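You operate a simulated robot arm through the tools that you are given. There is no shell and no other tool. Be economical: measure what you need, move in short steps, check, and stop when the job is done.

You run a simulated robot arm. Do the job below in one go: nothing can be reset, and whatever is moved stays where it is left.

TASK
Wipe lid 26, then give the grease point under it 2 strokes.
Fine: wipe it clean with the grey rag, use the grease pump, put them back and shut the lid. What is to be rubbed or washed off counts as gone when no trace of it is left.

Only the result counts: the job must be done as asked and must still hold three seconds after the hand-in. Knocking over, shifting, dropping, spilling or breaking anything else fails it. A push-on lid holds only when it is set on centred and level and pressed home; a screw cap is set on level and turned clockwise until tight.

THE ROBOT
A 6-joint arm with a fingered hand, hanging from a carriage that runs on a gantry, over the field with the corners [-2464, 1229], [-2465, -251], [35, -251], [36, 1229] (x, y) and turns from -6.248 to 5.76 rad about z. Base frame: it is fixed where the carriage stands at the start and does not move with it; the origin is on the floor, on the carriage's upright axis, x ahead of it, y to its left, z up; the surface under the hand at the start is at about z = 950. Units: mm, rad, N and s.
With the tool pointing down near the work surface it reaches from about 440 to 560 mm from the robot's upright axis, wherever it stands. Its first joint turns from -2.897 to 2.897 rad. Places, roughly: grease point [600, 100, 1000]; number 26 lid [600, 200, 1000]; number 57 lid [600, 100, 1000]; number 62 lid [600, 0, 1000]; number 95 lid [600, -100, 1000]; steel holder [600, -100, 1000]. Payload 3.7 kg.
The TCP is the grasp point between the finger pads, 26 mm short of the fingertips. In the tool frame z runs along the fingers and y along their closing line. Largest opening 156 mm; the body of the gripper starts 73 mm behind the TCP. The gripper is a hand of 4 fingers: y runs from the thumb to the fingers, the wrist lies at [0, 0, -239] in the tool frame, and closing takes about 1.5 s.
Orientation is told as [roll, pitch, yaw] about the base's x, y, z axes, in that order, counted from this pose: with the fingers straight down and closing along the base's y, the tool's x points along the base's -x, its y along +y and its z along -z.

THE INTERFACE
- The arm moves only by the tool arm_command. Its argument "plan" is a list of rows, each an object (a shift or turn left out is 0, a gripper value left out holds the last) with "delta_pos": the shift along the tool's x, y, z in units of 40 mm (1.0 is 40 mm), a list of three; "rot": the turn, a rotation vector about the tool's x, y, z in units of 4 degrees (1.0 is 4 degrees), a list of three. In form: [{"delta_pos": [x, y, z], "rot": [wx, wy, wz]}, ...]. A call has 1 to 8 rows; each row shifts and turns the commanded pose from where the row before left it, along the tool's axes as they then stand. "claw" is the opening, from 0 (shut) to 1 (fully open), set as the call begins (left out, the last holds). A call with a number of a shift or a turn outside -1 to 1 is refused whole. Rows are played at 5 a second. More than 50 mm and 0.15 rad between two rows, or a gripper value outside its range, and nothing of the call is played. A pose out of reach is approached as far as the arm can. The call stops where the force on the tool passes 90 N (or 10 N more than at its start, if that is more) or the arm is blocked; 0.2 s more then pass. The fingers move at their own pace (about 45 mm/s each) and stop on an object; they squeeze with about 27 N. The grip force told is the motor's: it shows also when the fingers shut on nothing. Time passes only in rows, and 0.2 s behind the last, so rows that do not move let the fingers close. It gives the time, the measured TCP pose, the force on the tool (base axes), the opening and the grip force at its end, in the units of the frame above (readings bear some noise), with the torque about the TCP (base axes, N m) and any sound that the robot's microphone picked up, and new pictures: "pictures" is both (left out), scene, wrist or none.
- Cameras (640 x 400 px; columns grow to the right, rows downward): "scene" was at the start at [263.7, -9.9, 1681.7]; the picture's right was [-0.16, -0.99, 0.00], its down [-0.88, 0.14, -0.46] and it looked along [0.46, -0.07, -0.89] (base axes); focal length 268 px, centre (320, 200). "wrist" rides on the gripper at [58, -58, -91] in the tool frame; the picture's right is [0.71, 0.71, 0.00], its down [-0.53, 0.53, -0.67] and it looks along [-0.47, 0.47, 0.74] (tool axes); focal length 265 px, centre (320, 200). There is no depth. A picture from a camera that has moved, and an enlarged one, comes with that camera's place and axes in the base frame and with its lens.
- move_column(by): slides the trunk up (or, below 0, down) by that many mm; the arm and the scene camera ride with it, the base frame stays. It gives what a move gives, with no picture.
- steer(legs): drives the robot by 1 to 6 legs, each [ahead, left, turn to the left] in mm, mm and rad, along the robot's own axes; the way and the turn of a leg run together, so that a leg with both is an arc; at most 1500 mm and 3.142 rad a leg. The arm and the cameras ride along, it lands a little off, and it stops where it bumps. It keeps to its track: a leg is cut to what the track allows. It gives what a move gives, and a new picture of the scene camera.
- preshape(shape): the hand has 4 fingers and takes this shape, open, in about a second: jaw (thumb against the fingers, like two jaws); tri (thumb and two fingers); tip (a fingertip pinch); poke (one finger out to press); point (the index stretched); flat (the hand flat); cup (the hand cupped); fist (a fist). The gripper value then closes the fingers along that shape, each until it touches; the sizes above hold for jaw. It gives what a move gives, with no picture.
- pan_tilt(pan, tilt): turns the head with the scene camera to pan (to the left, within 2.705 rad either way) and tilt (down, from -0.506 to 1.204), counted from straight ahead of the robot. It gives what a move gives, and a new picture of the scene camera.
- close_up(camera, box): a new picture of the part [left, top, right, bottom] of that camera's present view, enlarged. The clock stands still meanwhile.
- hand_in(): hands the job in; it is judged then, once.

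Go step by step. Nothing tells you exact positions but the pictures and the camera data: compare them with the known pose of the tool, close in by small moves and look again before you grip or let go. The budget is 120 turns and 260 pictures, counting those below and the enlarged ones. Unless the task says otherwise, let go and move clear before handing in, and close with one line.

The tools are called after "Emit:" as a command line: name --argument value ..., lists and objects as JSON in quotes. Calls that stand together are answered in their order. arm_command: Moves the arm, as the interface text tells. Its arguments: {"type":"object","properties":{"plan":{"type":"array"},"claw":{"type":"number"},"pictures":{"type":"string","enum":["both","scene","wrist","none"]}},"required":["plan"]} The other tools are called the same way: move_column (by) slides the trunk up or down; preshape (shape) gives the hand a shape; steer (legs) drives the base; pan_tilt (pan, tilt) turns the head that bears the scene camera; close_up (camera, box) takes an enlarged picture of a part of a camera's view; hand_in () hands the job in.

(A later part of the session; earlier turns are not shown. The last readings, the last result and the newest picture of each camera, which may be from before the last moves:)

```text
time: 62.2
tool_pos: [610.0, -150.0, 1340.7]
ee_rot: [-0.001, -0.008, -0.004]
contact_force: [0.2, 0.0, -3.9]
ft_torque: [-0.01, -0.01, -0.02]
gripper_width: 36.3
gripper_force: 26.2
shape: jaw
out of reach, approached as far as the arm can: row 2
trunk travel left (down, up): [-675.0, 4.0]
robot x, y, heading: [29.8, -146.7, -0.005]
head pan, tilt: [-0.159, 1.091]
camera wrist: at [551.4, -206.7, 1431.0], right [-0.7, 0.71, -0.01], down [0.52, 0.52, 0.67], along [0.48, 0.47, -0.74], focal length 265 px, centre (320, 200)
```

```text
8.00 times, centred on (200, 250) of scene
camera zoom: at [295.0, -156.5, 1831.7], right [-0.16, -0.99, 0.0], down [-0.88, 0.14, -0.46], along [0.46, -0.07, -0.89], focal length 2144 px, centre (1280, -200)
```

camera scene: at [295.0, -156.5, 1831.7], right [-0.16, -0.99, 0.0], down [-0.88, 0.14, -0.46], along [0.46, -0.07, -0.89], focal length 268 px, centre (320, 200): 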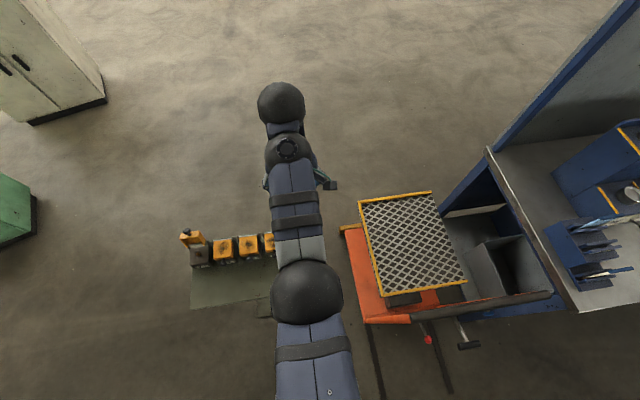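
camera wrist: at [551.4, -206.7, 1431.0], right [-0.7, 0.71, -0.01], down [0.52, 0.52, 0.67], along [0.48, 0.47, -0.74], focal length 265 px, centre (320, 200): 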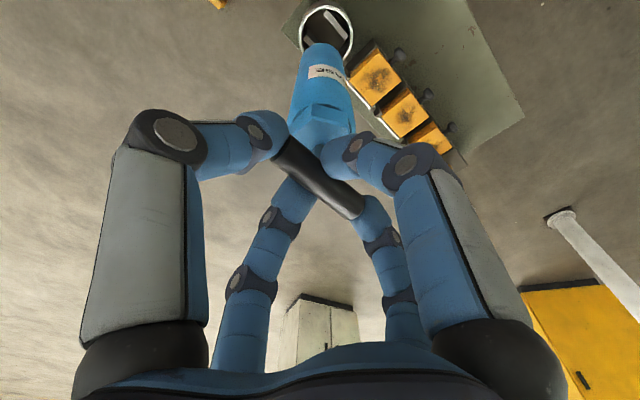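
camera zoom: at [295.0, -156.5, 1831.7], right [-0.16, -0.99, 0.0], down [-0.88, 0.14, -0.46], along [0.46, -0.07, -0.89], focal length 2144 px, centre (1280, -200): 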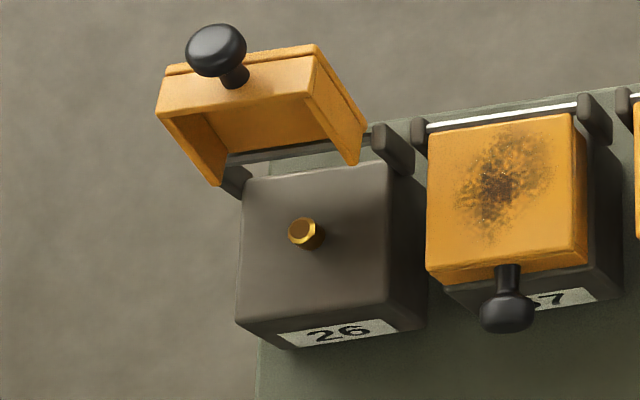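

Nipple top is at about (588.5,181.5,1012). I'll drive left, leaving the carriage offset so the head camera can see the nozzle from the side.

Emit:
steer --legs '[[0, 215, 0]]'

Emit:
arm_command --plan '[{"delta_pos": [0, 0.8, 0.4]}, {"delta_pos": [0.2, 0.8, 0]}, {"delta_pos": [0.2, 0.8, 0]}, {"delta_pos": [0, 0.3, 0]}, {}]'

Emit:
pan_tilt --pan 0.35 --tilt 1.15

```text
time: 63.8
tool_pos: [611.6, 64.5, 1340.3]
ee_rot: [0.0, -0.012, -0.004]
contact_force: [-0.5, -0.2, -4.3]
ft_torque: [0.0, -0.01, -0.01]
gripper_width: 36.5
gripper_force: 27.0
shape: jaw
trunk travel left (down, up): [-675.0, 4.0]
robot x, y, heading: [24.7, 70.0, 0.004]
head pan, tilt: [-0.159, 1.091]
camera scene: at [295.2, 58.0, 1831.7], right [-0.16, -0.99, 0.0], down [-0.88, 0.14, -0.46], along [0.46, -0.07, -0.89], focal length 268 px, centre (320, 200)
```

scene: 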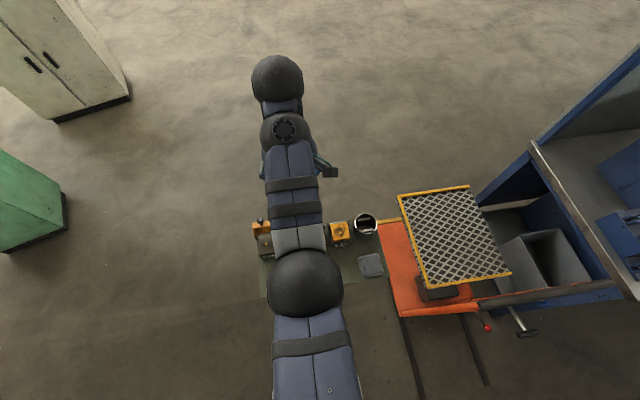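

```text
time: 65.0
tool_pos: [595.3, 172.1, 1323.8]
ee_rot: [0.0, -0.009, -0.003]
contact_force: [0.6, 0.5, -4.4]
ft_torque: [0.02, -0.02, 0.03]
gripper_width: 36.6
gripper_force: 27.3
shape: jaw
trunk travel left (down, up): [-675.0, 4.0]
robot x, y, heading: [30.8, 67.3, 0.001]
head pan, tilt: [-0.159, 1.091]
camera scene: at [295.3, 58.0, 1831.7], right [-0.16, -0.99, 0.0], down [-0.88, 0.14, -0.46], along [0.46, -0.07, -0.89], focal length 268 px, centre (320, 200)
camera wrist: at [536.3, 115.8, 1414.7], right [-0.7, 0.71, -0.01], down [0.52, 0.52, 0.67], along [0.48, 0.47, -0.74], focal length 265 px, centre (320, 200)
```

scene: 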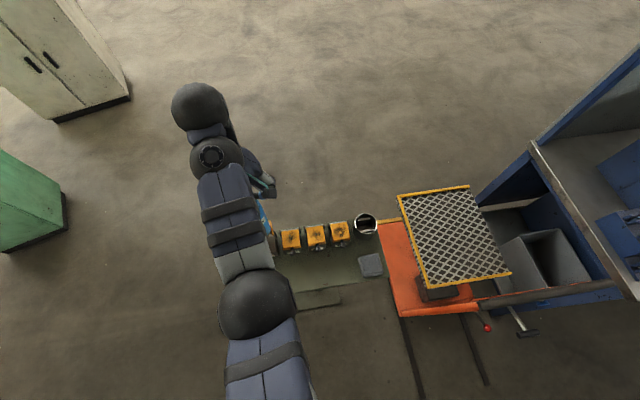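
wrist: 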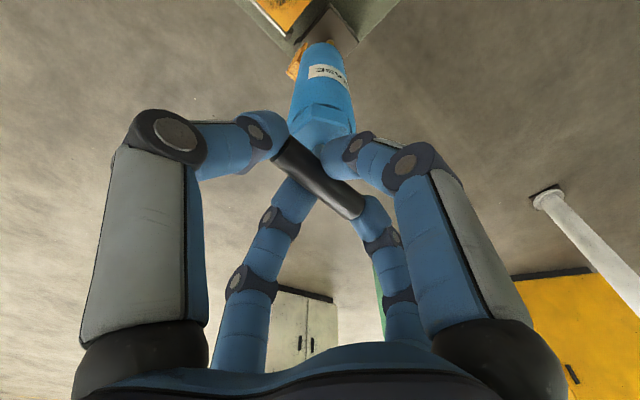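

```text
time: 66.0
tool_pos: [594.3, 171.8, 1324.4]
ee_rot: [0.0, -0.007, -0.007]
contact_force: [-0.5, -0.5, -4.3]
ft_torque: [0.0, 0.0, 0.0]
gripper_width: 36.5
gripper_force: 27.0
shape: jaw
trunk travel left (down, up): [-675.0, 4.0]
robot x, y, heading: [37.0, 66.2, 0.003]
head pan, tilt: [0.351, 1.15]
camera scene: at [288.3, 88.5, 1828.0], right [0.34, -0.94, 0.0], down [-0.86, -0.31, -0.41], along [0.38, 0.14, -0.91], focal length 268 px, centre (320, 200)
```

scene: 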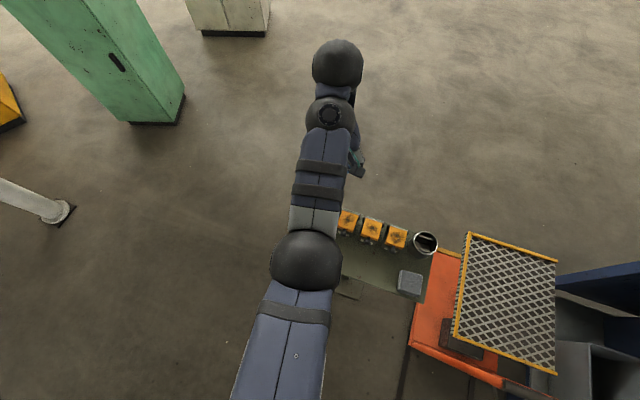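

I need a more sideways camera position: I'll drive right a little while reaching left, and pan the head right.

Emit:
steer --legs '[[0, -55, 0]]'

Emit:
arm_command --plan '[{"delta_pos": [0.05, 0.8, 0]}, {"delta_pos": [0.1, 0.8, 0.1]}, {}]' --pictures "none"

Emit:
pan_tilt --pan -0.4 --tilt 1.0

```text
time: 66.9
tool_pos: [594.6, 117.7, 1324.7]
ee_rot: [-0.003, -0.009, -0.006]
contact_force: [0.2, 0.7, -4.1]
ft_torque: [-0.02, -0.01, -0.02]
gripper_width: 36.6
gripper_force: 26.5
shape: jaw
trunk travel left (down, up): [-675.0, 4.0]
robot x, y, heading: [30.9, 14.2, -0.001]
head pan, tilt: [0.351, 1.15]
camera scene: at [288.2, 33.5, 1828.0], right [0.34, -0.94, 0.0], down [-0.86, -0.31, -0.41], along [0.38, 0.14, -0.91], focal length 268 px, centre (320, 200)
```

scene: 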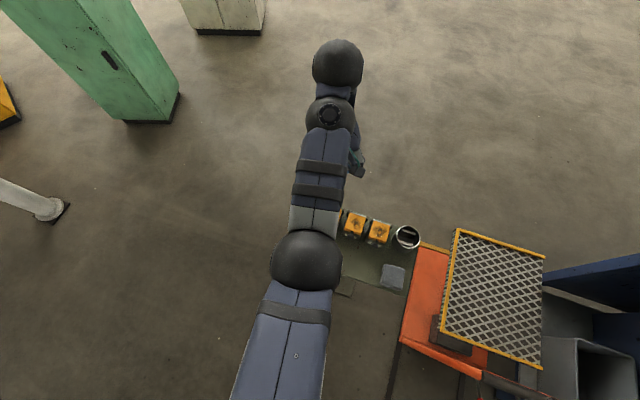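

```text
time: 67.7
tool_pos: [589.4, 181.5, 1320.5]
ee_rot: [0.001, -0.008, -0.005]
contact_force: [0.3, -0.2, -4.7]
ft_torque: [-0.02, 0.05, -0.01]
gripper_width: 36.5
gripper_force: 27.5
shape: jaw
trunk travel left (down, up): [-675.0, 4.0]
robot x, y, heading: [32.6, 13.6, -0.002]
head pan, tilt: [0.351, 1.15]
```

```text
time: 68.8
tool_pos: [589.5, 181.4, 1319.7]
ee_rot: [0.0, -0.009, -0.006]
contact_force: [-0.3, -0.3, -3.9]
ft_torque: [-0.03, 0.04, 0.03]
gripper_width: 36.6
gripper_force: 26.7
shape: jaw
trunk travel left (down, up): [-675.0, 4.0]
robot x, y, heading: [33.3, 14.7, -0.002]
head pan, tilt: [-0.4, 1.0]
camera scene: at [296.3, -14.1, 1837.7], right [-0.39, -0.92, 0.0], down [-0.77, 0.33, -0.54], along [0.5, -0.21, -0.84], focal length 268 px, centre (320, 200)
```

scene: 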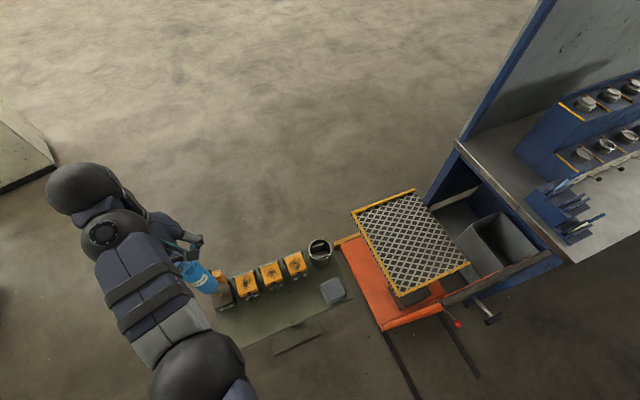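

Excellent: the pump and lid 26 are now visible from the side. Enlarging.

Emit:
close_up --camera "scene" --box '[170, 245, 270, 325]'

```text
5.00 times, centred on (220, 285) of scene
camera zoom: at [296.3, -14.1, 1837.7], right [-0.39, -0.92, 0.0], down [-0.77, 0.33, -0.54], along [0.5, -0.21, -0.84], focal length 1340 px, centre (820, -225)
```

zoom: 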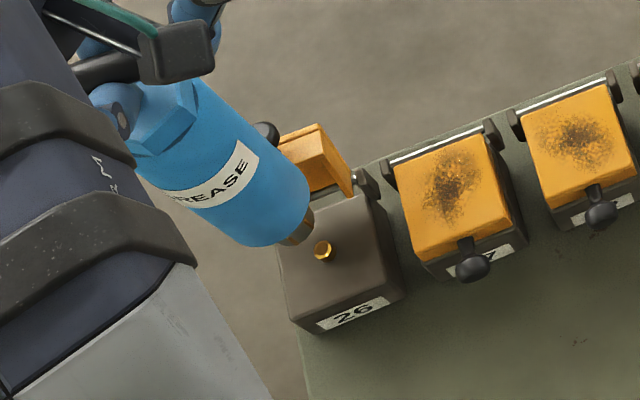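

The nozzle tip shows at z≈1055 (TCP−265) and the nipple at about (591.5,182). Lowering partway and rechecking.

Emit:
arm_command --plan '[{"delta_pos": [-0.03, 0.01, 0.4]}, {"delta_pos": [0, 0, 0.35]}, {}]' --pictures "none"

Emit:
close_up --camera "scene" --box '[200, 265, 260, 315]'

```text
time: 69.6
tool_pos: [590.4, 182.2, 1290.9]
ee_rot: [-0.001, -0.009, -0.006]
contact_force: [-0.9, 0.3, -3.6]
ft_torque: [-0.08, 0.0, 0.02]
gripper_width: 36.7
gripper_force: 27.2
shape: jaw
trunk travel left (down, up): [-675.0, 4.0]
robot x, y, heading: [32.7, 14.8, -0.004]
head pan, tilt: [-0.4, 1.0]
```

```text
8.00 times, centred on (230, 290) of scene
camera zoom: at [296.3, -14.2, 1837.7], right [-0.39, -0.92, 0.0], down [-0.77, 0.33, -0.54], along [0.5, -0.21, -0.84], focal length 2144 px, centre (1040, -520)
```

zoom: 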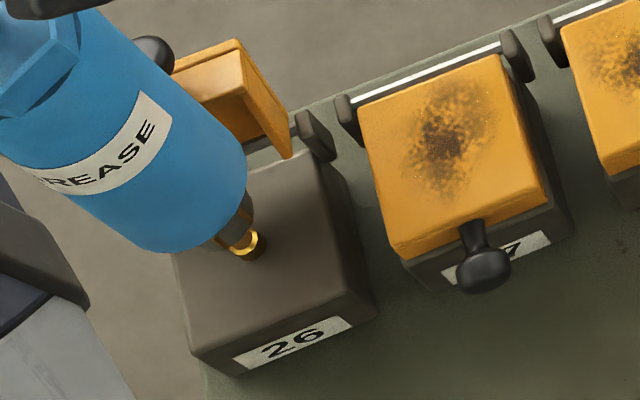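

Emit:
close_up --camera "scene" --box '[218, 278, 242, 294]'

Emit:
close_up --camera "wrist" --box '[260, 0, 420, 120]'

```text
16.00 times, centred on (230, 286) of scene
camera zoom: at [296.3, -14.2, 1837.7], right [-0.39, -0.92, 0.0], down [-0.77, 0.33, -0.54], along [0.5, -0.21, -0.84], focal length 4288 px, centre (1760, -1176)
```

zoom: 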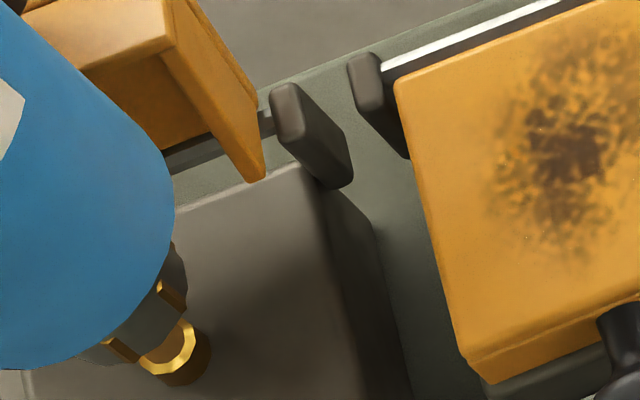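

```text
3.33 times, centred on (340, 60) of wrist
camera zoom: at [532.6, 124.4, 1381.3], right [-0.7, 0.71, -0.01], down [0.52, 0.52, 0.67], along [0.48, 0.47, -0.74], focal length 885 px, centre (253, 667)
```

zoom: 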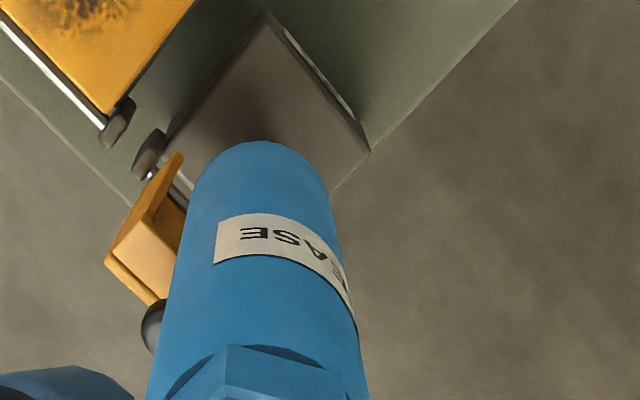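

Nozzle axis and nipple agree within about 2 mm. Lowering gently while watching for contact.

Emit:
arm_command --plan '[{"delta_pos": [0, 0.03, 0.15]}, {"delta_pos": [0, 0, 0.1]}, {}]' --pictures "none"

Emit:
close_up --camera "scene" --box '[218, 278, 242, 294]'

```text
time: 70.4
tool_pos: [591.9, 182.8, 1279.5]
ee_rot: [0.0, -0.008, -0.005]
contact_force: [-0.7, 0.5, -4.6]
ft_torque: [0.01, -0.02, 0.02]
gripper_width: 36.5
gripper_force: 26.8
shape: jaw
trunk travel left (down, up): [-675.0, 4.0]
robot x, y, heading: [29.0, 16.3, -0.005]
head pan, tilt: [-0.4, 1.0]
```

```text
16.00 times, centred on (230, 286) of scene
camera zoom: at [296.3, -14.2, 1837.7], right [-0.39, -0.92, 0.0], down [-0.77, 0.33, -0.54], along [0.5, -0.21, -0.84], focal length 4288 px, centre (1760, -1176)
```

zoom: 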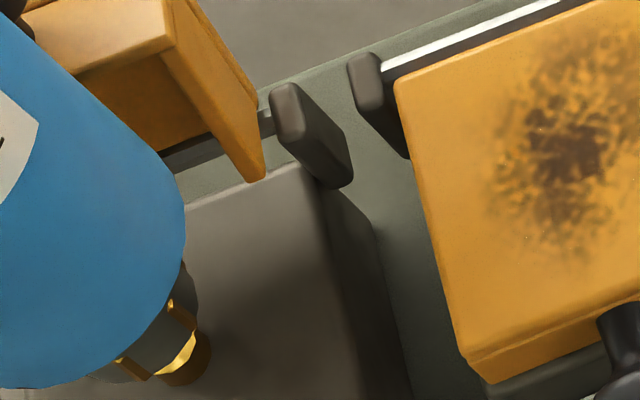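

Emit:
arm_command --plan '[{"delta_pos": [0, 0, 0.08]}, {"delta_pos": [0, 0, 0.08]}, {}]' --pictures "none"

Emit:
close_up --camera "scene" --box '[214, 276, 244, 300]'

```text
time: 71.2
tool_pos: [591.5, 182.9, 1274.0]
ee_rot: [0.0, -0.011, -0.006]
contact_force: [0.9, -0.3, -4.5]
ft_torque: [0.01, 0.02, 0.0]
gripper_width: 36.6
gripper_force: 27.1
shape: jaw
trunk travel left (down, up): [-675.0, 4.0]
robot x, y, heading: [34.9, 12.8, 0.001]
head pan, tilt: [-0.4, 1.0]
```

```text
16.00 times, centred on (229, 288) of scene
camera zoom: at [296.3, -14.2, 1837.7], right [-0.39, -0.92, 0.0], down [-0.77, 0.33, -0.54], along [0.5, -0.21, -0.84], focal length 4288 px, centre (1776, -1208)
```

zoom: 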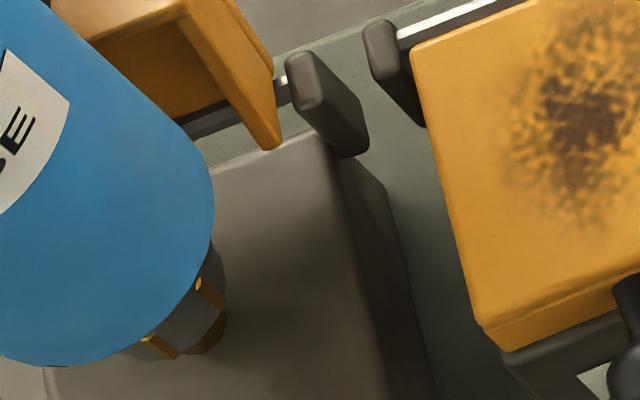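

The nozzle is going over the nipple. Continuing until it seats.

Emit:
arm_command --plan '[{"delta_pos": [0, 0, 0.08]}, {"delta_pos": [0, 0, 0.08]}, {}]' --pictures "none"

Emit:
arm_command --plan '[{"delta_pos": [0, 0, 0.06]}, {}]' --pictures "none"

Emit:
close_up --camera "scene" --box '[180, 255, 244, 300]'

```text
time: 72.0
tool_pos: [592.9, 184.3, 1269.7]
ee_rot: [-0.001, -0.013, -0.005]
contact_force: [-1.1, -0.4, 8.5]
ft_torque: [-0.05, 0.04, 0.01]
gripper_width: 36.7
gripper_force: 26.8
shape: jaw
trunk travel left (down, up): [-675.0, 4.0]
robot x, y, heading: [34.3, 11.6, -0.004]
head pan, tilt: [-0.4, 1.0]
```

```text
time: 72.6
tool_pos: [594.5, 183.2, 1268.3]
ee_rot: [0.001, -0.018, -0.006]
contact_force: [-0.3, -0.8, 27.2]
ft_torque: [-0.09, 0.06, 0.04]
gripper_width: 37.4
gripper_force: 26.6
shape: jaw
trunk travel left (down, up): [-675.0, 4.0]
robot x, y, heading: [26.9, 14.6, -0.002]
head pan, tilt: [-0.4, 1.0]
```

```text
8.89 times, centred on (212, 278) of scene
camera zoom: at [297.0, -14.0, 1838.5], right [-0.39, -0.92, 0.0], down [-0.77, 0.33, -0.54], along [0.5, -0.21, -0.84], focal length 2382 px, centre (1280, -489)
```

zoom: 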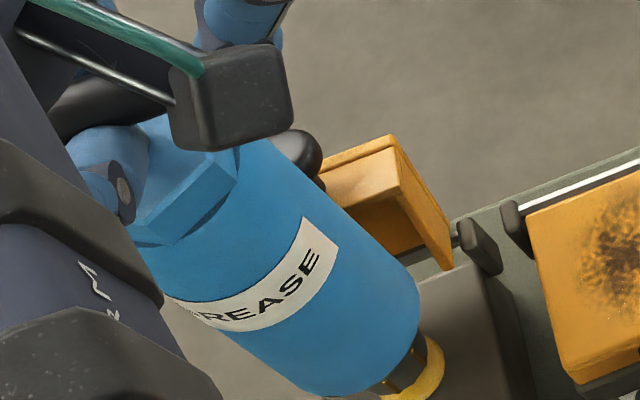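

The nozzle is seated (27 N). Pushing further to see whether the handle strokes.

Emit:
arm_command --plan '[{"delta_pos": [0, 0, 0.08]}, {"delta_pos": [0, 0, 0.08]}, {}]' --pictures "none"

Emit:
close_up --camera "scene" --box '[180, 255, 244, 300]'

Emit:
close_up --camera "wrist" --box '[200, 0, 440, 240]'

```text
time: 73.4
tool_pos: [598.4, 184.6, 1267.5]
ee_rot: [0.004, -0.024, -0.006]
contact_force: [0.4, -0.7, 50.1]
ft_torque: [-0.08, 0.0, 0.03]
gripper_width: 38.9
gripper_force: 26.9
shape: jaw
trunk travel left (down, up): [-675.0, 4.0]
robot x, y, heading: [33.1, 12.7, 0.002]
head pan, tilt: [-0.4, 1.0]
```

```text
8.89 times, centred on (212, 278) of scene
camera zoom: at [297.7, -13.8, 1838.9], right [-0.39, -0.92, 0.0], down [-0.77, 0.33, -0.54], along [0.5, -0.21, -0.84], focal length 2382 px, centre (1280, -489)
```

zoom: 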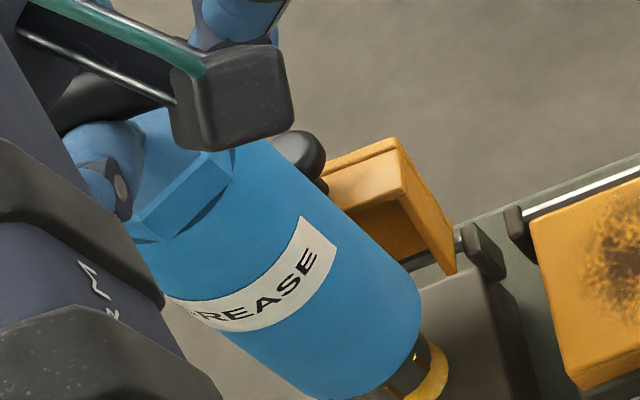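

```text
1.67 times, centred on (320, 120) of wrist
camera zoom: at [538.0, 127.6, 1355.9], right [-0.7, 0.71, -0.01], down [0.51, 0.52, 0.68], along [0.49, 0.47, -0.73], focal length 442 px, centre (320, 333)
```

zoom: 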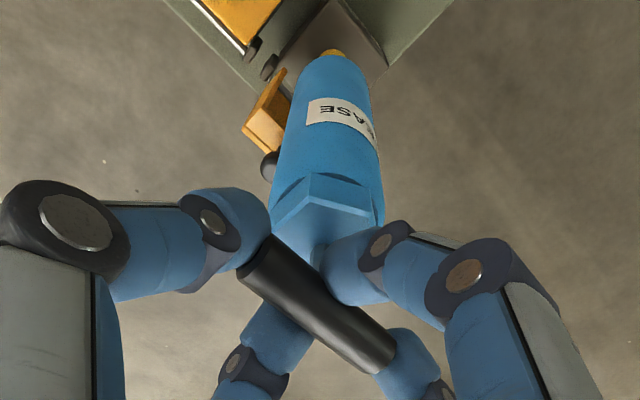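

Emit:
close_up --camera "scene" --box '[208, 276, 232, 300]'

```text
16.00 times, centred on (220, 288) of scene
camera zoom: at [297.7, -13.8, 1838.9], right [-0.39, -0.92, 0.0], down [-0.77, 0.33, -0.54], along [0.5, -0.21, -0.84], focal length 4288 px, centre (1920, -1208)
```

zoom: 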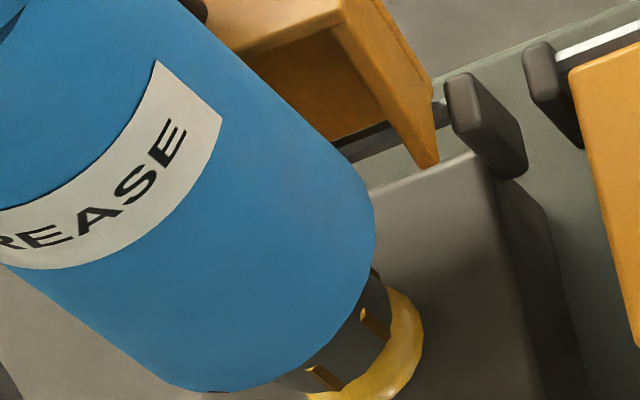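

An amber grease collar has appeared round the nozzle base, so the press apparently counted as a stroke. I'll ease off to re-arm and compare.

Emit:
arm_command --plan '[{"delta_pos": [0, 0, -0.1]}, {"delta_pos": [0, 0, -0.1]}, {"delta_pos": [0, 0, -0.05]}, {}]' --pictures "none"

Emit:
close_up --camera "scene" --box '[208, 276, 232, 300]'

Emit:
close_up --camera "wrist" --box '[200, 0, 440, 240]'

```text
time: 74.4
tool_pos: [591.8, 184.3, 1268.5]
ee_rot: [-0.002, -0.009, -0.006]
contact_force: [0.1, 0.3, 13.0]
ft_torque: [0.03, -0.02, -0.02]
gripper_width: 38.5
gripper_force: 26.5
shape: jaw
trunk travel left (down, up): [-675.0, 4.0]
robot x, y, heading: [29.1, 13.8, 0.001]
head pan, tilt: [-0.4, 1.0]
```

```text
16.00 times, centred on (220, 288) of scene
camera zoom: at [296.7, -14.0, 1837.8], right [-0.39, -0.92, 0.0], down [-0.77, 0.33, -0.54], along [0.5, -0.21, -0.84], focal length 4288 px, centre (1920, -1208)
```

zoom: 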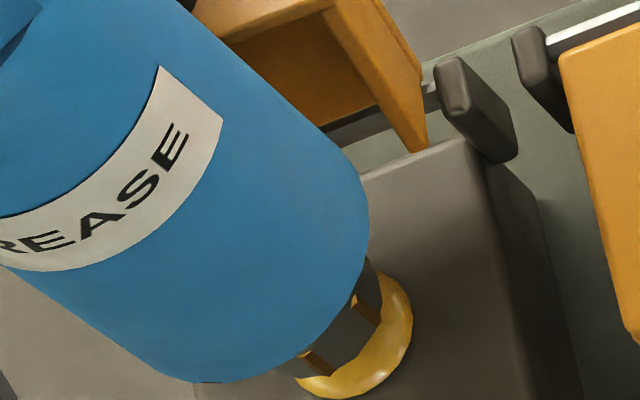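

```text
1.67 times, centred on (320, 120) of wrist
camera zoom: at [533.1, 126.3, 1358.7], right [-0.7, 0.71, -0.01], down [0.52, 0.52, 0.67], along [0.48, 0.47, -0.74], focal length 442 px, centre (320, 333)
```

zoom: 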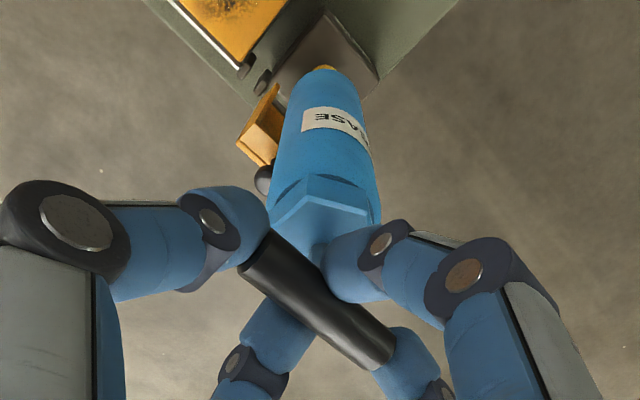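

Emit:
arm_command --plan '[{"delta_pos": [0, 0, -0.08]}, {"delta_pos": [0, 0, -0.05]}, {}]' --pictures "none"

Emit:
close_up --camera "scene" --box '[208, 276, 232, 300]'

Emit:
close_up --camera "scene" --box '[176, 245, 226, 285]'

```text
time: 75.2
tool_pos: [591.3, 182.0, 1273.1]
ee_rot: [-0.002, -0.007, -0.005]
contact_force: [-0.1, -0.2, -3.5]
ft_torque: [-0.02, 0.0, -0.02]
gripper_width: 37.7
gripper_force: 27.3
shape: jaw
trunk travel left (down, up): [-675.0, 4.0]
robot x, y, heading: [30.8, 12.2, -0.0]
head pan, tilt: [-0.4, 1.0]
```

```text
16.00 times, centred on (220, 288) of scene
camera zoom: at [296.2, -14.2, 1837.6], right [-0.39, -0.92, 0.0], down [-0.77, 0.33, -0.54], along [0.5, -0.21, -0.84], focal length 4288 px, centre (1920, -1208)
```

zoom: 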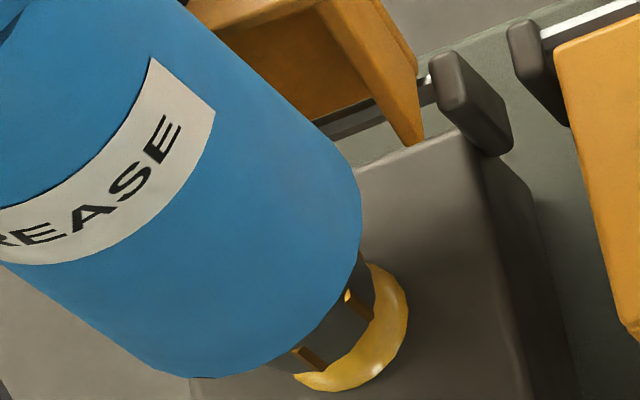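

```text
10.00 times, centred on (201, 265) of scene
camera zoom: at [296.2, -14.2, 1837.6], right [-0.39, -0.92, 0.0], down [-0.77, 0.33, -0.54], along [0.5, -0.21, -0.84], focal length 2680 px, centre (1510, -450)
```

zoom: 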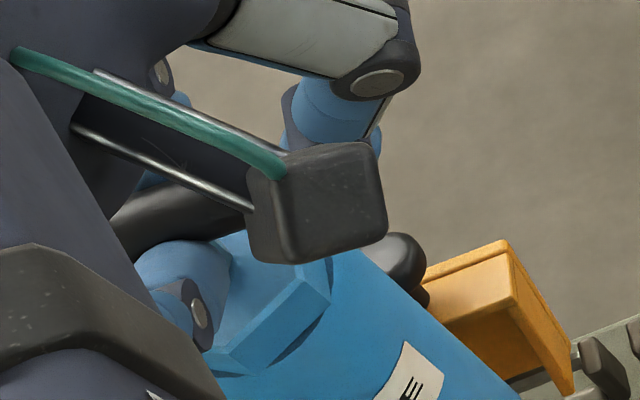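

Unloaded now and the collar remains, consistent with one stroke. Pressing a second time to a similar force.

Emit:
arm_command --plan '[{"delta_pos": [0, 0, 0.1]}, {"delta_pos": [0, 0, 0.1]}, {"delta_pos": [0, 0, 0.08]}, {}]' --pictures "none"

Emit:
close_up --camera "scene" --box '[208, 276, 232, 300]'

```text
time: 76.2
tool_pos: [595.5, 184.2, 1267.4]
ee_rot: [0.003, -0.018, -0.005]
contact_force: [-0.3, -0.4, 33.1]
ft_torque: [-0.09, -0.01, 0.01]
gripper_width: 38.7
gripper_force: 27.3
shape: jaw
trunk travel left (down, up): [-675.0, 4.0]
robot x, y, heading: [30.3, 13.0, -0.003]
head pan, tilt: [-0.4, 1.0]
```

```text
16.00 times, centred on (220, 288) of scene
camera zoom: at [297.2, -13.9, 1838.7], right [-0.39, -0.92, 0.0], down [-0.77, 0.33, -0.54], along [0.5, -0.21, -0.84], focal length 4288 px, centre (1920, -1208)
```

zoom: 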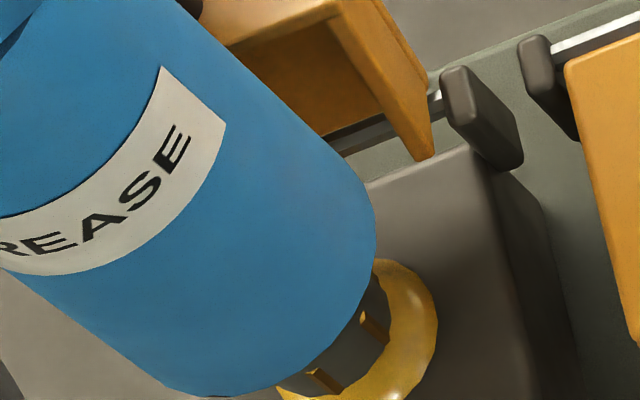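

The collar grew visibly, so that is the second stroke. Lifting the pump straight off.

Emit:
arm_command --plan '[{"delta_pos": [0, 0, -0.3]}, {"delta_pos": [0, 0, -0.3]}, {"delta_pos": [0, 0, -0.4]}, {"delta_pos": [0, 0, -0.5]}, {}]' --pictures "none"

Emit:
close_up --camera "scene" --box '[180, 255, 260, 315]'

```text
time: 77.4
tool_pos: [590.3, 183.2, 1322.6]
ee_rot: [-0.001, -0.009, -0.005]
contact_force: [-1.1, -1.0, -3.0]
ft_torque: [-0.04, -0.04, -0.01]
gripper_width: 37.8
gripper_force: 26.8
shape: jaw
trunk travel left (down, up): [-675.0, 4.0]
robot x, y, heading: [31.1, 13.0, -0.001]
head pan, tilt: [-0.4, 1.0]
```

```text
6.67 times, centred on (220, 285) of scene
camera zoom: at [296.3, -14.2, 1837.7], right [-0.39, -0.92, 0.0], down [-0.77, 0.33, -0.54], along [0.5, -0.21, -0.84], focal length 1787 px, centre (987, -367)
```

zoom: 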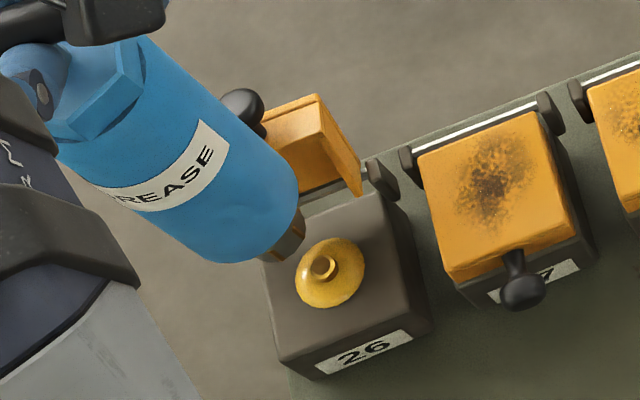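

The nipple has a proper grease collar. Carrying the pump back toward its holder.

Emit:
arm_command --plan '[{"delta_pos": [0, -0.9, -0.1]}, {"delta_pos": [0, -0.9, 0]}, {"delta_pos": [0, -0.9, 0]}, {"delta_pos": [-0.2, -0.9, 0]}, {"delta_pos": [-0.2, -0.4, 0]}, {}]' --pictures "none"

Emit:
steer --legs '[[0, -165, 0]]'

```text
time: 78.8
tool_pos: [615.6, 24.4, 1323.8]
ee_rot: [0.001, -0.01, -0.005]
contact_force: [-0.1, 0.0, -4.2]
ft_torque: [-0.04, -0.06, -0.01]
gripper_width: 37.7
gripper_force: 26.8
shape: jaw
out of reach, approached as far as the arm can: row 2, 3
trunk travel left (down, up): [-675.0, 4.0]
robot x, y, heading: [34.4, 13.8, -0.005]
head pan, tilt: [-0.4, 1.0]
```

```text
time: 80.3
tool_pos: [615.9, -138.8, 1323.2]
ee_rot: [0.002, -0.009, -0.005]
contact_force: [-0.9, 0.2, -3.9]
ft_torque: [-0.02, -0.01, -0.04]
gripper_width: 37.8
gripper_force: 26.8
shape: jaw
trunk travel left (down, up): [-675.0, 4.0]
robot x, y, heading: [29.9, -151.9, -0.001]
head pan, tilt: [-0.4, 1.0]
camera scene: at [295.9, -177.7, 1837.7], right [-0.39, -0.92, 0.0], down [-0.77, 0.33, -0.54], along [0.5, -0.21, -0.84], focal length 268 px, centre (320, 200)
```

scene: 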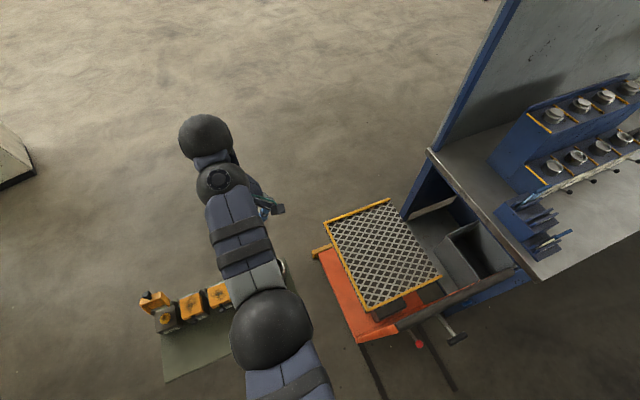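

Repositioning the carriage further right so the holder is visible from the side.

Emit:
steer --legs '[[0, -90, 0]]'

Emit:
arm_command --plan '[{"delta_pos": [0.1, 0.8, 0]}, {"delta_pos": [0.1, 0.8, 0]}, {"delta_pos": [0, 0.4, 0]}, {}]' --pictures "scene"

Emit:
close_up --camera "scene" --box '[150, 220, 270, 320]'

```text
time: 81.4
tool_pos: [615.8, -228.2, 1322.2]
ee_rot: [0.002, -0.007, -0.006]
contact_force: [0.1, 0.6, -4.3]
ft_torque: [-0.01, 0.01, 0.02]
gripper_width: 37.7
gripper_force: 27.0
shape: jaw
trunk travel left (down, up): [-675.0, 4.0]
robot x, y, heading: [33.4, -243.6, -0.003]
head pan, tilt: [-0.4, 1.0]
camera scene: at [295.7, -267.6, 1837.7], right [-0.39, -0.92, 0.0], down [-0.77, 0.33, -0.54], along [0.5, -0.21, -0.84], focal length 268 px, centre (320, 200)
```

scene: 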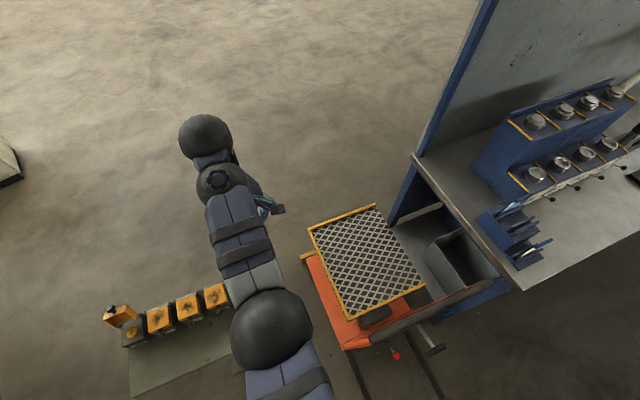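

```text
time: 82.4
tool_pos: [609.0, -148.6, 1322.8]
ee_rot: [-0.001, -0.009, -0.004]
contact_force: [0.7, 0.0, -3.6]
ft_torque: [-0.02, -0.01, 0.01]
gripper_width: 37.7
gripper_force: 27.2
shape: jaw
trunk travel left (down, up): [-675.0, 4.0]
robot x, y, heading: [31.6, -239.3, -0.001]
head pan, tilt: [-0.4, 1.0]
camera scene: at [295.7, -267.6, 1837.7], right [-0.39, -0.92, 0.0], down [-0.77, 0.33, -0.54], along [0.5, -0.21, -0.84], focal length 268 px, centre (320, 200)
```

scene: 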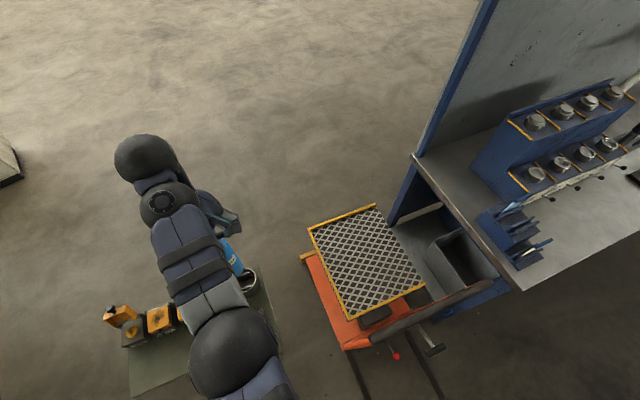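

```text
4.00 times, centred on (210, 270) of scene
camera zoom: at [295.7, -267.6, 1837.7], right [-0.39, -0.92, 0.0], down [-0.77, 0.33, -0.54], along [0.5, -0.21, -0.84], focal length 1072 px, centre (760, -80)
```

zoom: 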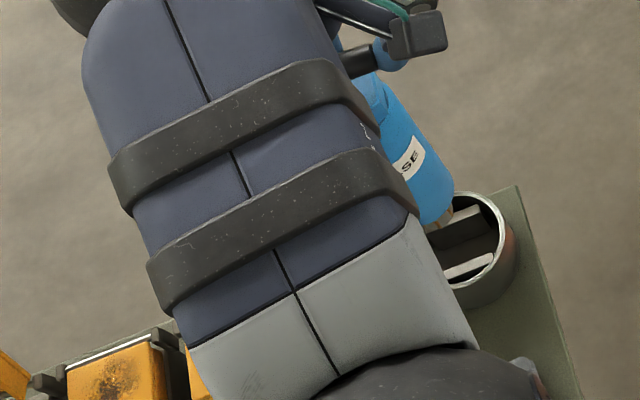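

Aligned over the holder per the pick-up coordinates. Lowering in steps with the force watched.

Emit:
arm_command --plan '[{"delta_pos": [0.05, 0, 0.3]}, {"delta_pos": [0, 0, 0.4]}, {"delta_pos": [0, 0, 0.4]}, {"delta_pos": [0, 0, 0.4]}, {}]' --pictures "none"

Emit:
close_up --camera "scene" --box '[180, 225, 270, 300]'

```text
time: 83.6
tool_pos: [606.2, -148.0, 1262.1]
ee_rot: [0.001, -0.007, -0.005]
contact_force: [-0.2, 0.1, -4.1]
ft_torque: [-0.01, 0.01, 0.04]
gripper_width: 37.4
gripper_force: 26.8
shape: jaw
trunk travel left (down, up): [-675.0, 4.0]
robot x, y, heading: [31.5, -237.9, -0.003]
head pan, tilt: [-0.4, 1.0]
```

```text
5.33 times, centred on (225, 262) of scene
camera zoom: at [295.7, -267.6, 1837.7], right [-0.39, -0.92, 0.0], down [-0.77, 0.33, -0.54], along [0.5, -0.21, -0.84], focal length 1429 px, centre (827, -133)
```

zoom: 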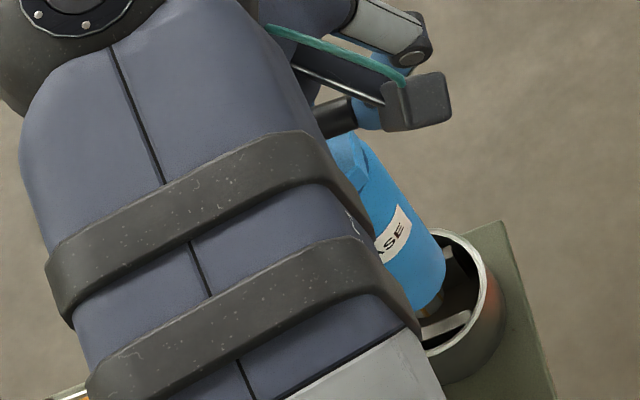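

Going in freely. Continuing down to about z 1222.

Emit:
arm_command --plan '[{"delta_pos": [0, 0, 0.25]}, {"delta_pos": [0, 0, 0.25]}, {"delta_pos": [0, 0, 0.25]}, {"delta_pos": [0, 0, 0.2]}, {}]' --pictures "none"

Emit:
arm_command --plan '[{"delta_pos": [0, 0, 0.1]}, {}]' --pictures "wrist"

```text
time: 84.8
tool_pos: [606.3, -147.2, 1225.2]
ee_rot: [0.001, -0.009, -0.005]
contact_force: [-0.1, -0.1, -3.5]
ft_torque: [-0.02, 0.03, 0.0]
gripper_width: 37.5
gripper_force: 27.1
shape: jaw
trunk travel left (down, up): [-675.0, 4.0]
robot x, y, heading: [33.5, -237.7, -0.008]
head pan, tilt: [-0.4, 1.0]
```

```text
time: 85.4
tool_pos: [606.5, -148.6, 1221.7]
ee_rot: [0.002, -0.009, -0.005]
contact_force: [-0.7, 0.5, -4.0]
ft_torque: [0.01, 0.0, 0.02]
gripper_width: 37.4
gripper_force: 27.0
shape: jaw
trunk travel left (down, up): [-675.0, 4.0]
robot x, y, heading: [29.1, -239.7, -0.006]
head pan, tilt: [-0.4, 1.0]
camera wrist: at [547.7, -205.4, 1311.4], right [-0.7, 0.71, -0.01], down [0.52, 0.52, 0.67], along [0.48, 0.47, -0.74], focal length 265 px, centre (320, 200)
```

wrist: 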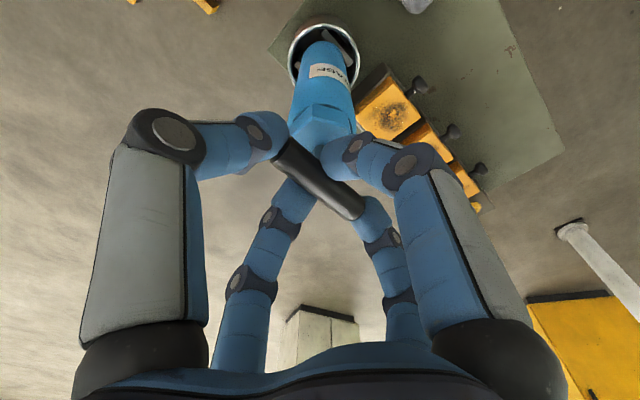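

Emit:
arm_command --plan '[{"delta_pos": [0, 0, 0.06]}, {"delta_pos": [0, 0, 0.05]}, {}]' --pictures "none"

Emit:
arm_command --plan '[{"delta_pos": [0, 0, 0.04]}, {}]' --pictures "none"

```text
time: 86.2
tool_pos: [607.3, -147.3, 1216.9]
ee_rot: [0.001, -0.012, -0.005]
contact_force: [1.0, 0.1, -4.8]
ft_torque: [-0.02, 0.05, 0.02]
gripper_width: 37.6
gripper_force: 26.7
shape: jaw
trunk travel left (down, up): [-675.0, 4.0]
robot x, y, heading: [31.8, -243.9, -0.002]
head pan, tilt: [-0.4, 1.0]
```

```text
time: 86.8
tool_pos: [607.0, -148.6, 1215.8]
ee_rot: [-0.001, -0.01, -0.006]
contact_force: [-0.4, 0.8, 1.7]
ft_torque: [0.02, 0.07, -0.02]
gripper_width: 37.4
gripper_force: 26.8
shape: jaw
trunk travel left (down, up): [-675.0, 4.0]
robot x, y, heading: [31.1, -240.6, -0.002]
head pan, tilt: [-0.4, 1.0]
```

The pump is resting on the holder floor. Releasing and rising clear.

Emit:
arm_command --plan '[{}, {}, {}, {}, {}, {}]' --claw 0.65 --pictures "wrist"

Emit:
arm_command --plan '[{"delta_pos": [0, 0, -0.5]}, {"delta_pos": [0, 0, -0.7]}, {"delta_pos": [0, 0, -0.9]}, {}]' --pictures "both"

```text
time: 88.2
tool_pos: [606.8, -149.7, 1215.2]
ee_rot: [0.0, -0.011, -0.005]
contact_force: [0.1, -0.3, 0.1]
ft_torque: [0.0, 0.03, 0.01]
gripper_width: 100.9
gripper_force: 0.0
shape: jaw
trunk travel left (down, up): [-675.0, 4.0]
robot x, y, heading: [27.5, -239.6, -0.005]
head pan, tilt: [-0.4, 1.0]
camera wrist: at [548.3, -205.3, 1305.7], right [-0.7, 0.71, -0.01], down [0.52, 0.52, 0.67], along [0.48, 0.47, -0.74], focal length 265 px, centre (320, 200)
```

wrist: 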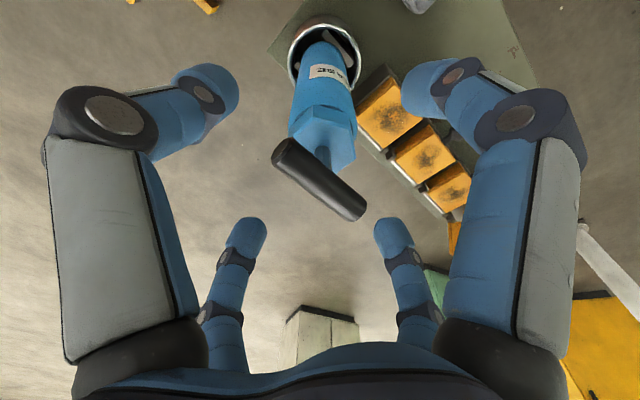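

```text
time: 89.2
tool_pos: [605.8, -148.1, 1299.0]
ee_rot: [0.0, -0.011, -0.005]
contact_force: [0.0, -0.2, 0.4]
ft_torque: [-0.05, 0.01, 0.01]
gripper_width: 100.9
gripper_force: 0.0
shape: jaw
trunk travel left (down, up): [-675.0, 4.0]
robot x, y, heading: [27.9, -242.6, -0.001]
head pan, tilt: [-0.4, 1.0]
camera scene: at [295.8, -267.6, 1837.8], right [-0.39, -0.92, 0.0], down [-0.77, 0.33, -0.54], along [0.5, -0.21, -0.84], focal length 268 px, centre (320, 200)
camera wrist: at [547.2, -205.4, 1390.2], right [-0.7, 0.71, -0.01], down [0.52, 0.52, 0.67], along [0.48, 0.47, -0.74], focal length 265 px, centre (320, 200)
```

scene: 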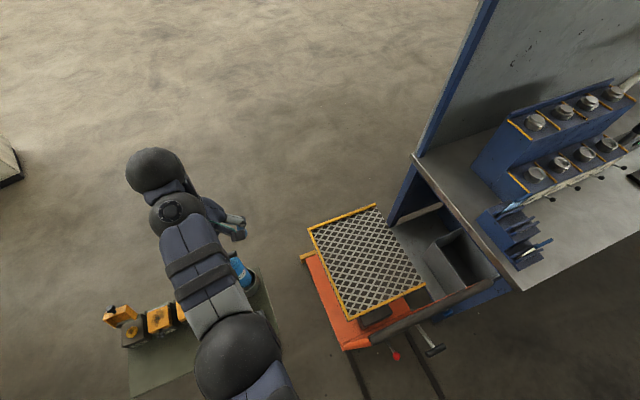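
wrist: 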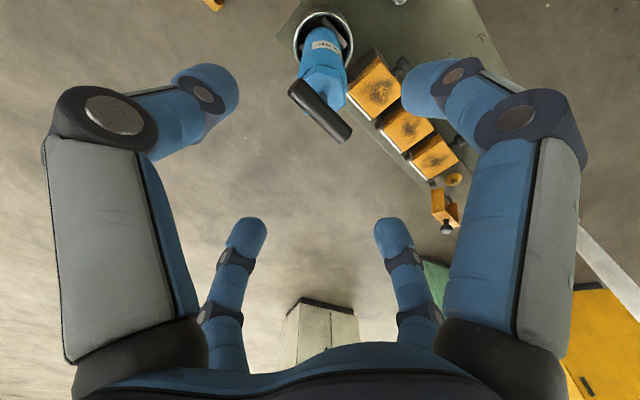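

The pump stands in its holder. Now driving back to lid 26 to take the knob (about (632,183,1091)) with the same tilted tip pinch and swing it shut.

Emit:
steer --legs '[[-60, 0, 0], [0, 370, 0]]'

Emit:
move_column --by -120

Emit:
preshape --shape "tip"

Emit:
arm_command --plan '[{"rot": [0, -1, 0], "delta_pos": [0, -0.4, 0]}, {"rot": [0, -1, 0], "delta_pos": [0, -0.4, 0]}, {"rot": [0, -1, 0]}, {"rot": [0, -1, 0]}, {"rot": [0, -1, 0]}, {}]' --claw 0.4

```text
time: 92.1
tool_pos: [548.4, 220.7, 1299.5]
ee_rot: [0.0, -0.011, -0.008]
contact_force: [0.1, 0.5, -0.3]
ft_torque: [0.01, -0.02, 0.0]
gripper_width: 101.0
gripper_force: 0.0
shape: jaw
trunk travel left (down, up): [-675.0, 4.0]
robot x, y, heading: [-25.3, 128.6, -0.011]
head pan, tilt: [-0.4, 1.0]
camera scene: at [237.1, 103.1, 1837.8], right [-0.39, -0.92, 0.0], down [-0.77, 0.33, -0.54], along [0.5, -0.21, -0.84], focal length 268 px, centre (320, 200)
```

scene: 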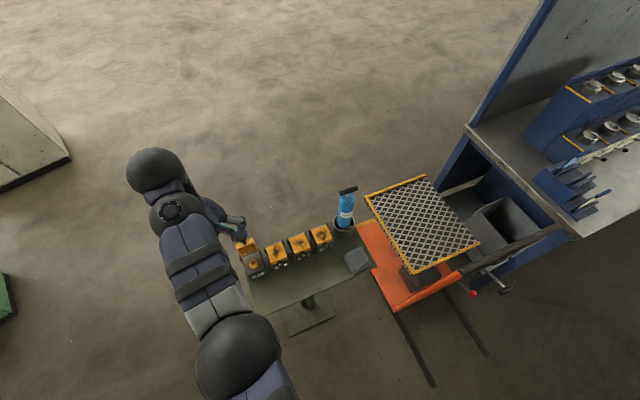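

```text
time: 93.6
tool_pos: [549.5, 222.2, 1180.0]
ee_rot: [0.0, -0.013, -0.008]
contact_force: [0.1, -0.5, 0.9]
ft_torque: [0.0, 0.01, -0.02]
gripper_width: 101.0
gripper_force: 0.1
shape: jaw
trunk travel left (down, up): [-555.0, 124.0]
robot x, y, heading: [-24.2, 129.7, -0.006]
head pan, tilt: [-0.4, 1.0]
```

```text
time: 94.5
tool_pos: [547.6, 220.9, 1179.4]
ee_rot: [0.001, -0.01, -0.009]
contact_force: [0.0, 0.6, -0.2]
ft_torque: [-0.03, 0.01, 0.0]
gripper_width: 155.7
gripper_force: 0.1
shape: tip
trunk travel left (down, up): [-555.0, 124.0]
robot x, y, heading: [-24.1, 131.3, -0.005]
head pan, tilt: [-0.4, 1.0]
```

```text
time: 95.9
tool_pos: [547.1, 189.9, 1179.5]
ee_rot: [0.0, -0.359, -0.008]
contact_force: [-0.5, -0.5, -0.8]
ft_torque: [-0.02, -0.03, -0.04]
gripper_width: 62.9
gripper_force: 0.1
shape: tip
trunk travel left (down, up): [-555.0, 124.0]
robot x, y, heading: [-28.6, 131.0, -0.007]
head pan, tilt: [-0.4, 1.0]
camera scene: at [237.1, 103.1, 1717.8], right [-0.39, -0.92, 0.0], down [-0.77, 0.33, -0.54], along [0.5, -0.21, -0.84], focal length 268 px, centre (320, 200)
camera wrist: at [460.7, 132.2, 1244.2], right [-0.66, 0.71, -0.25], down [0.26, 0.52, 0.81], along [0.71, 0.47, -0.53], focal length 265 px, centre (320, 200)
```

scene: 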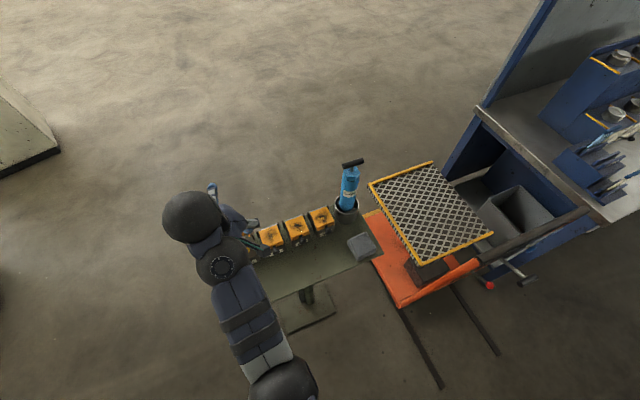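
wrist: 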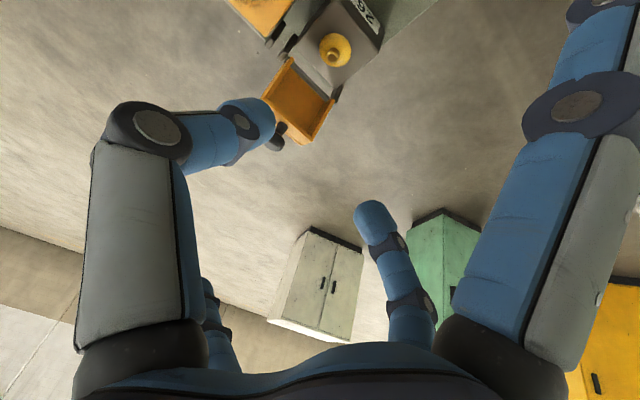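

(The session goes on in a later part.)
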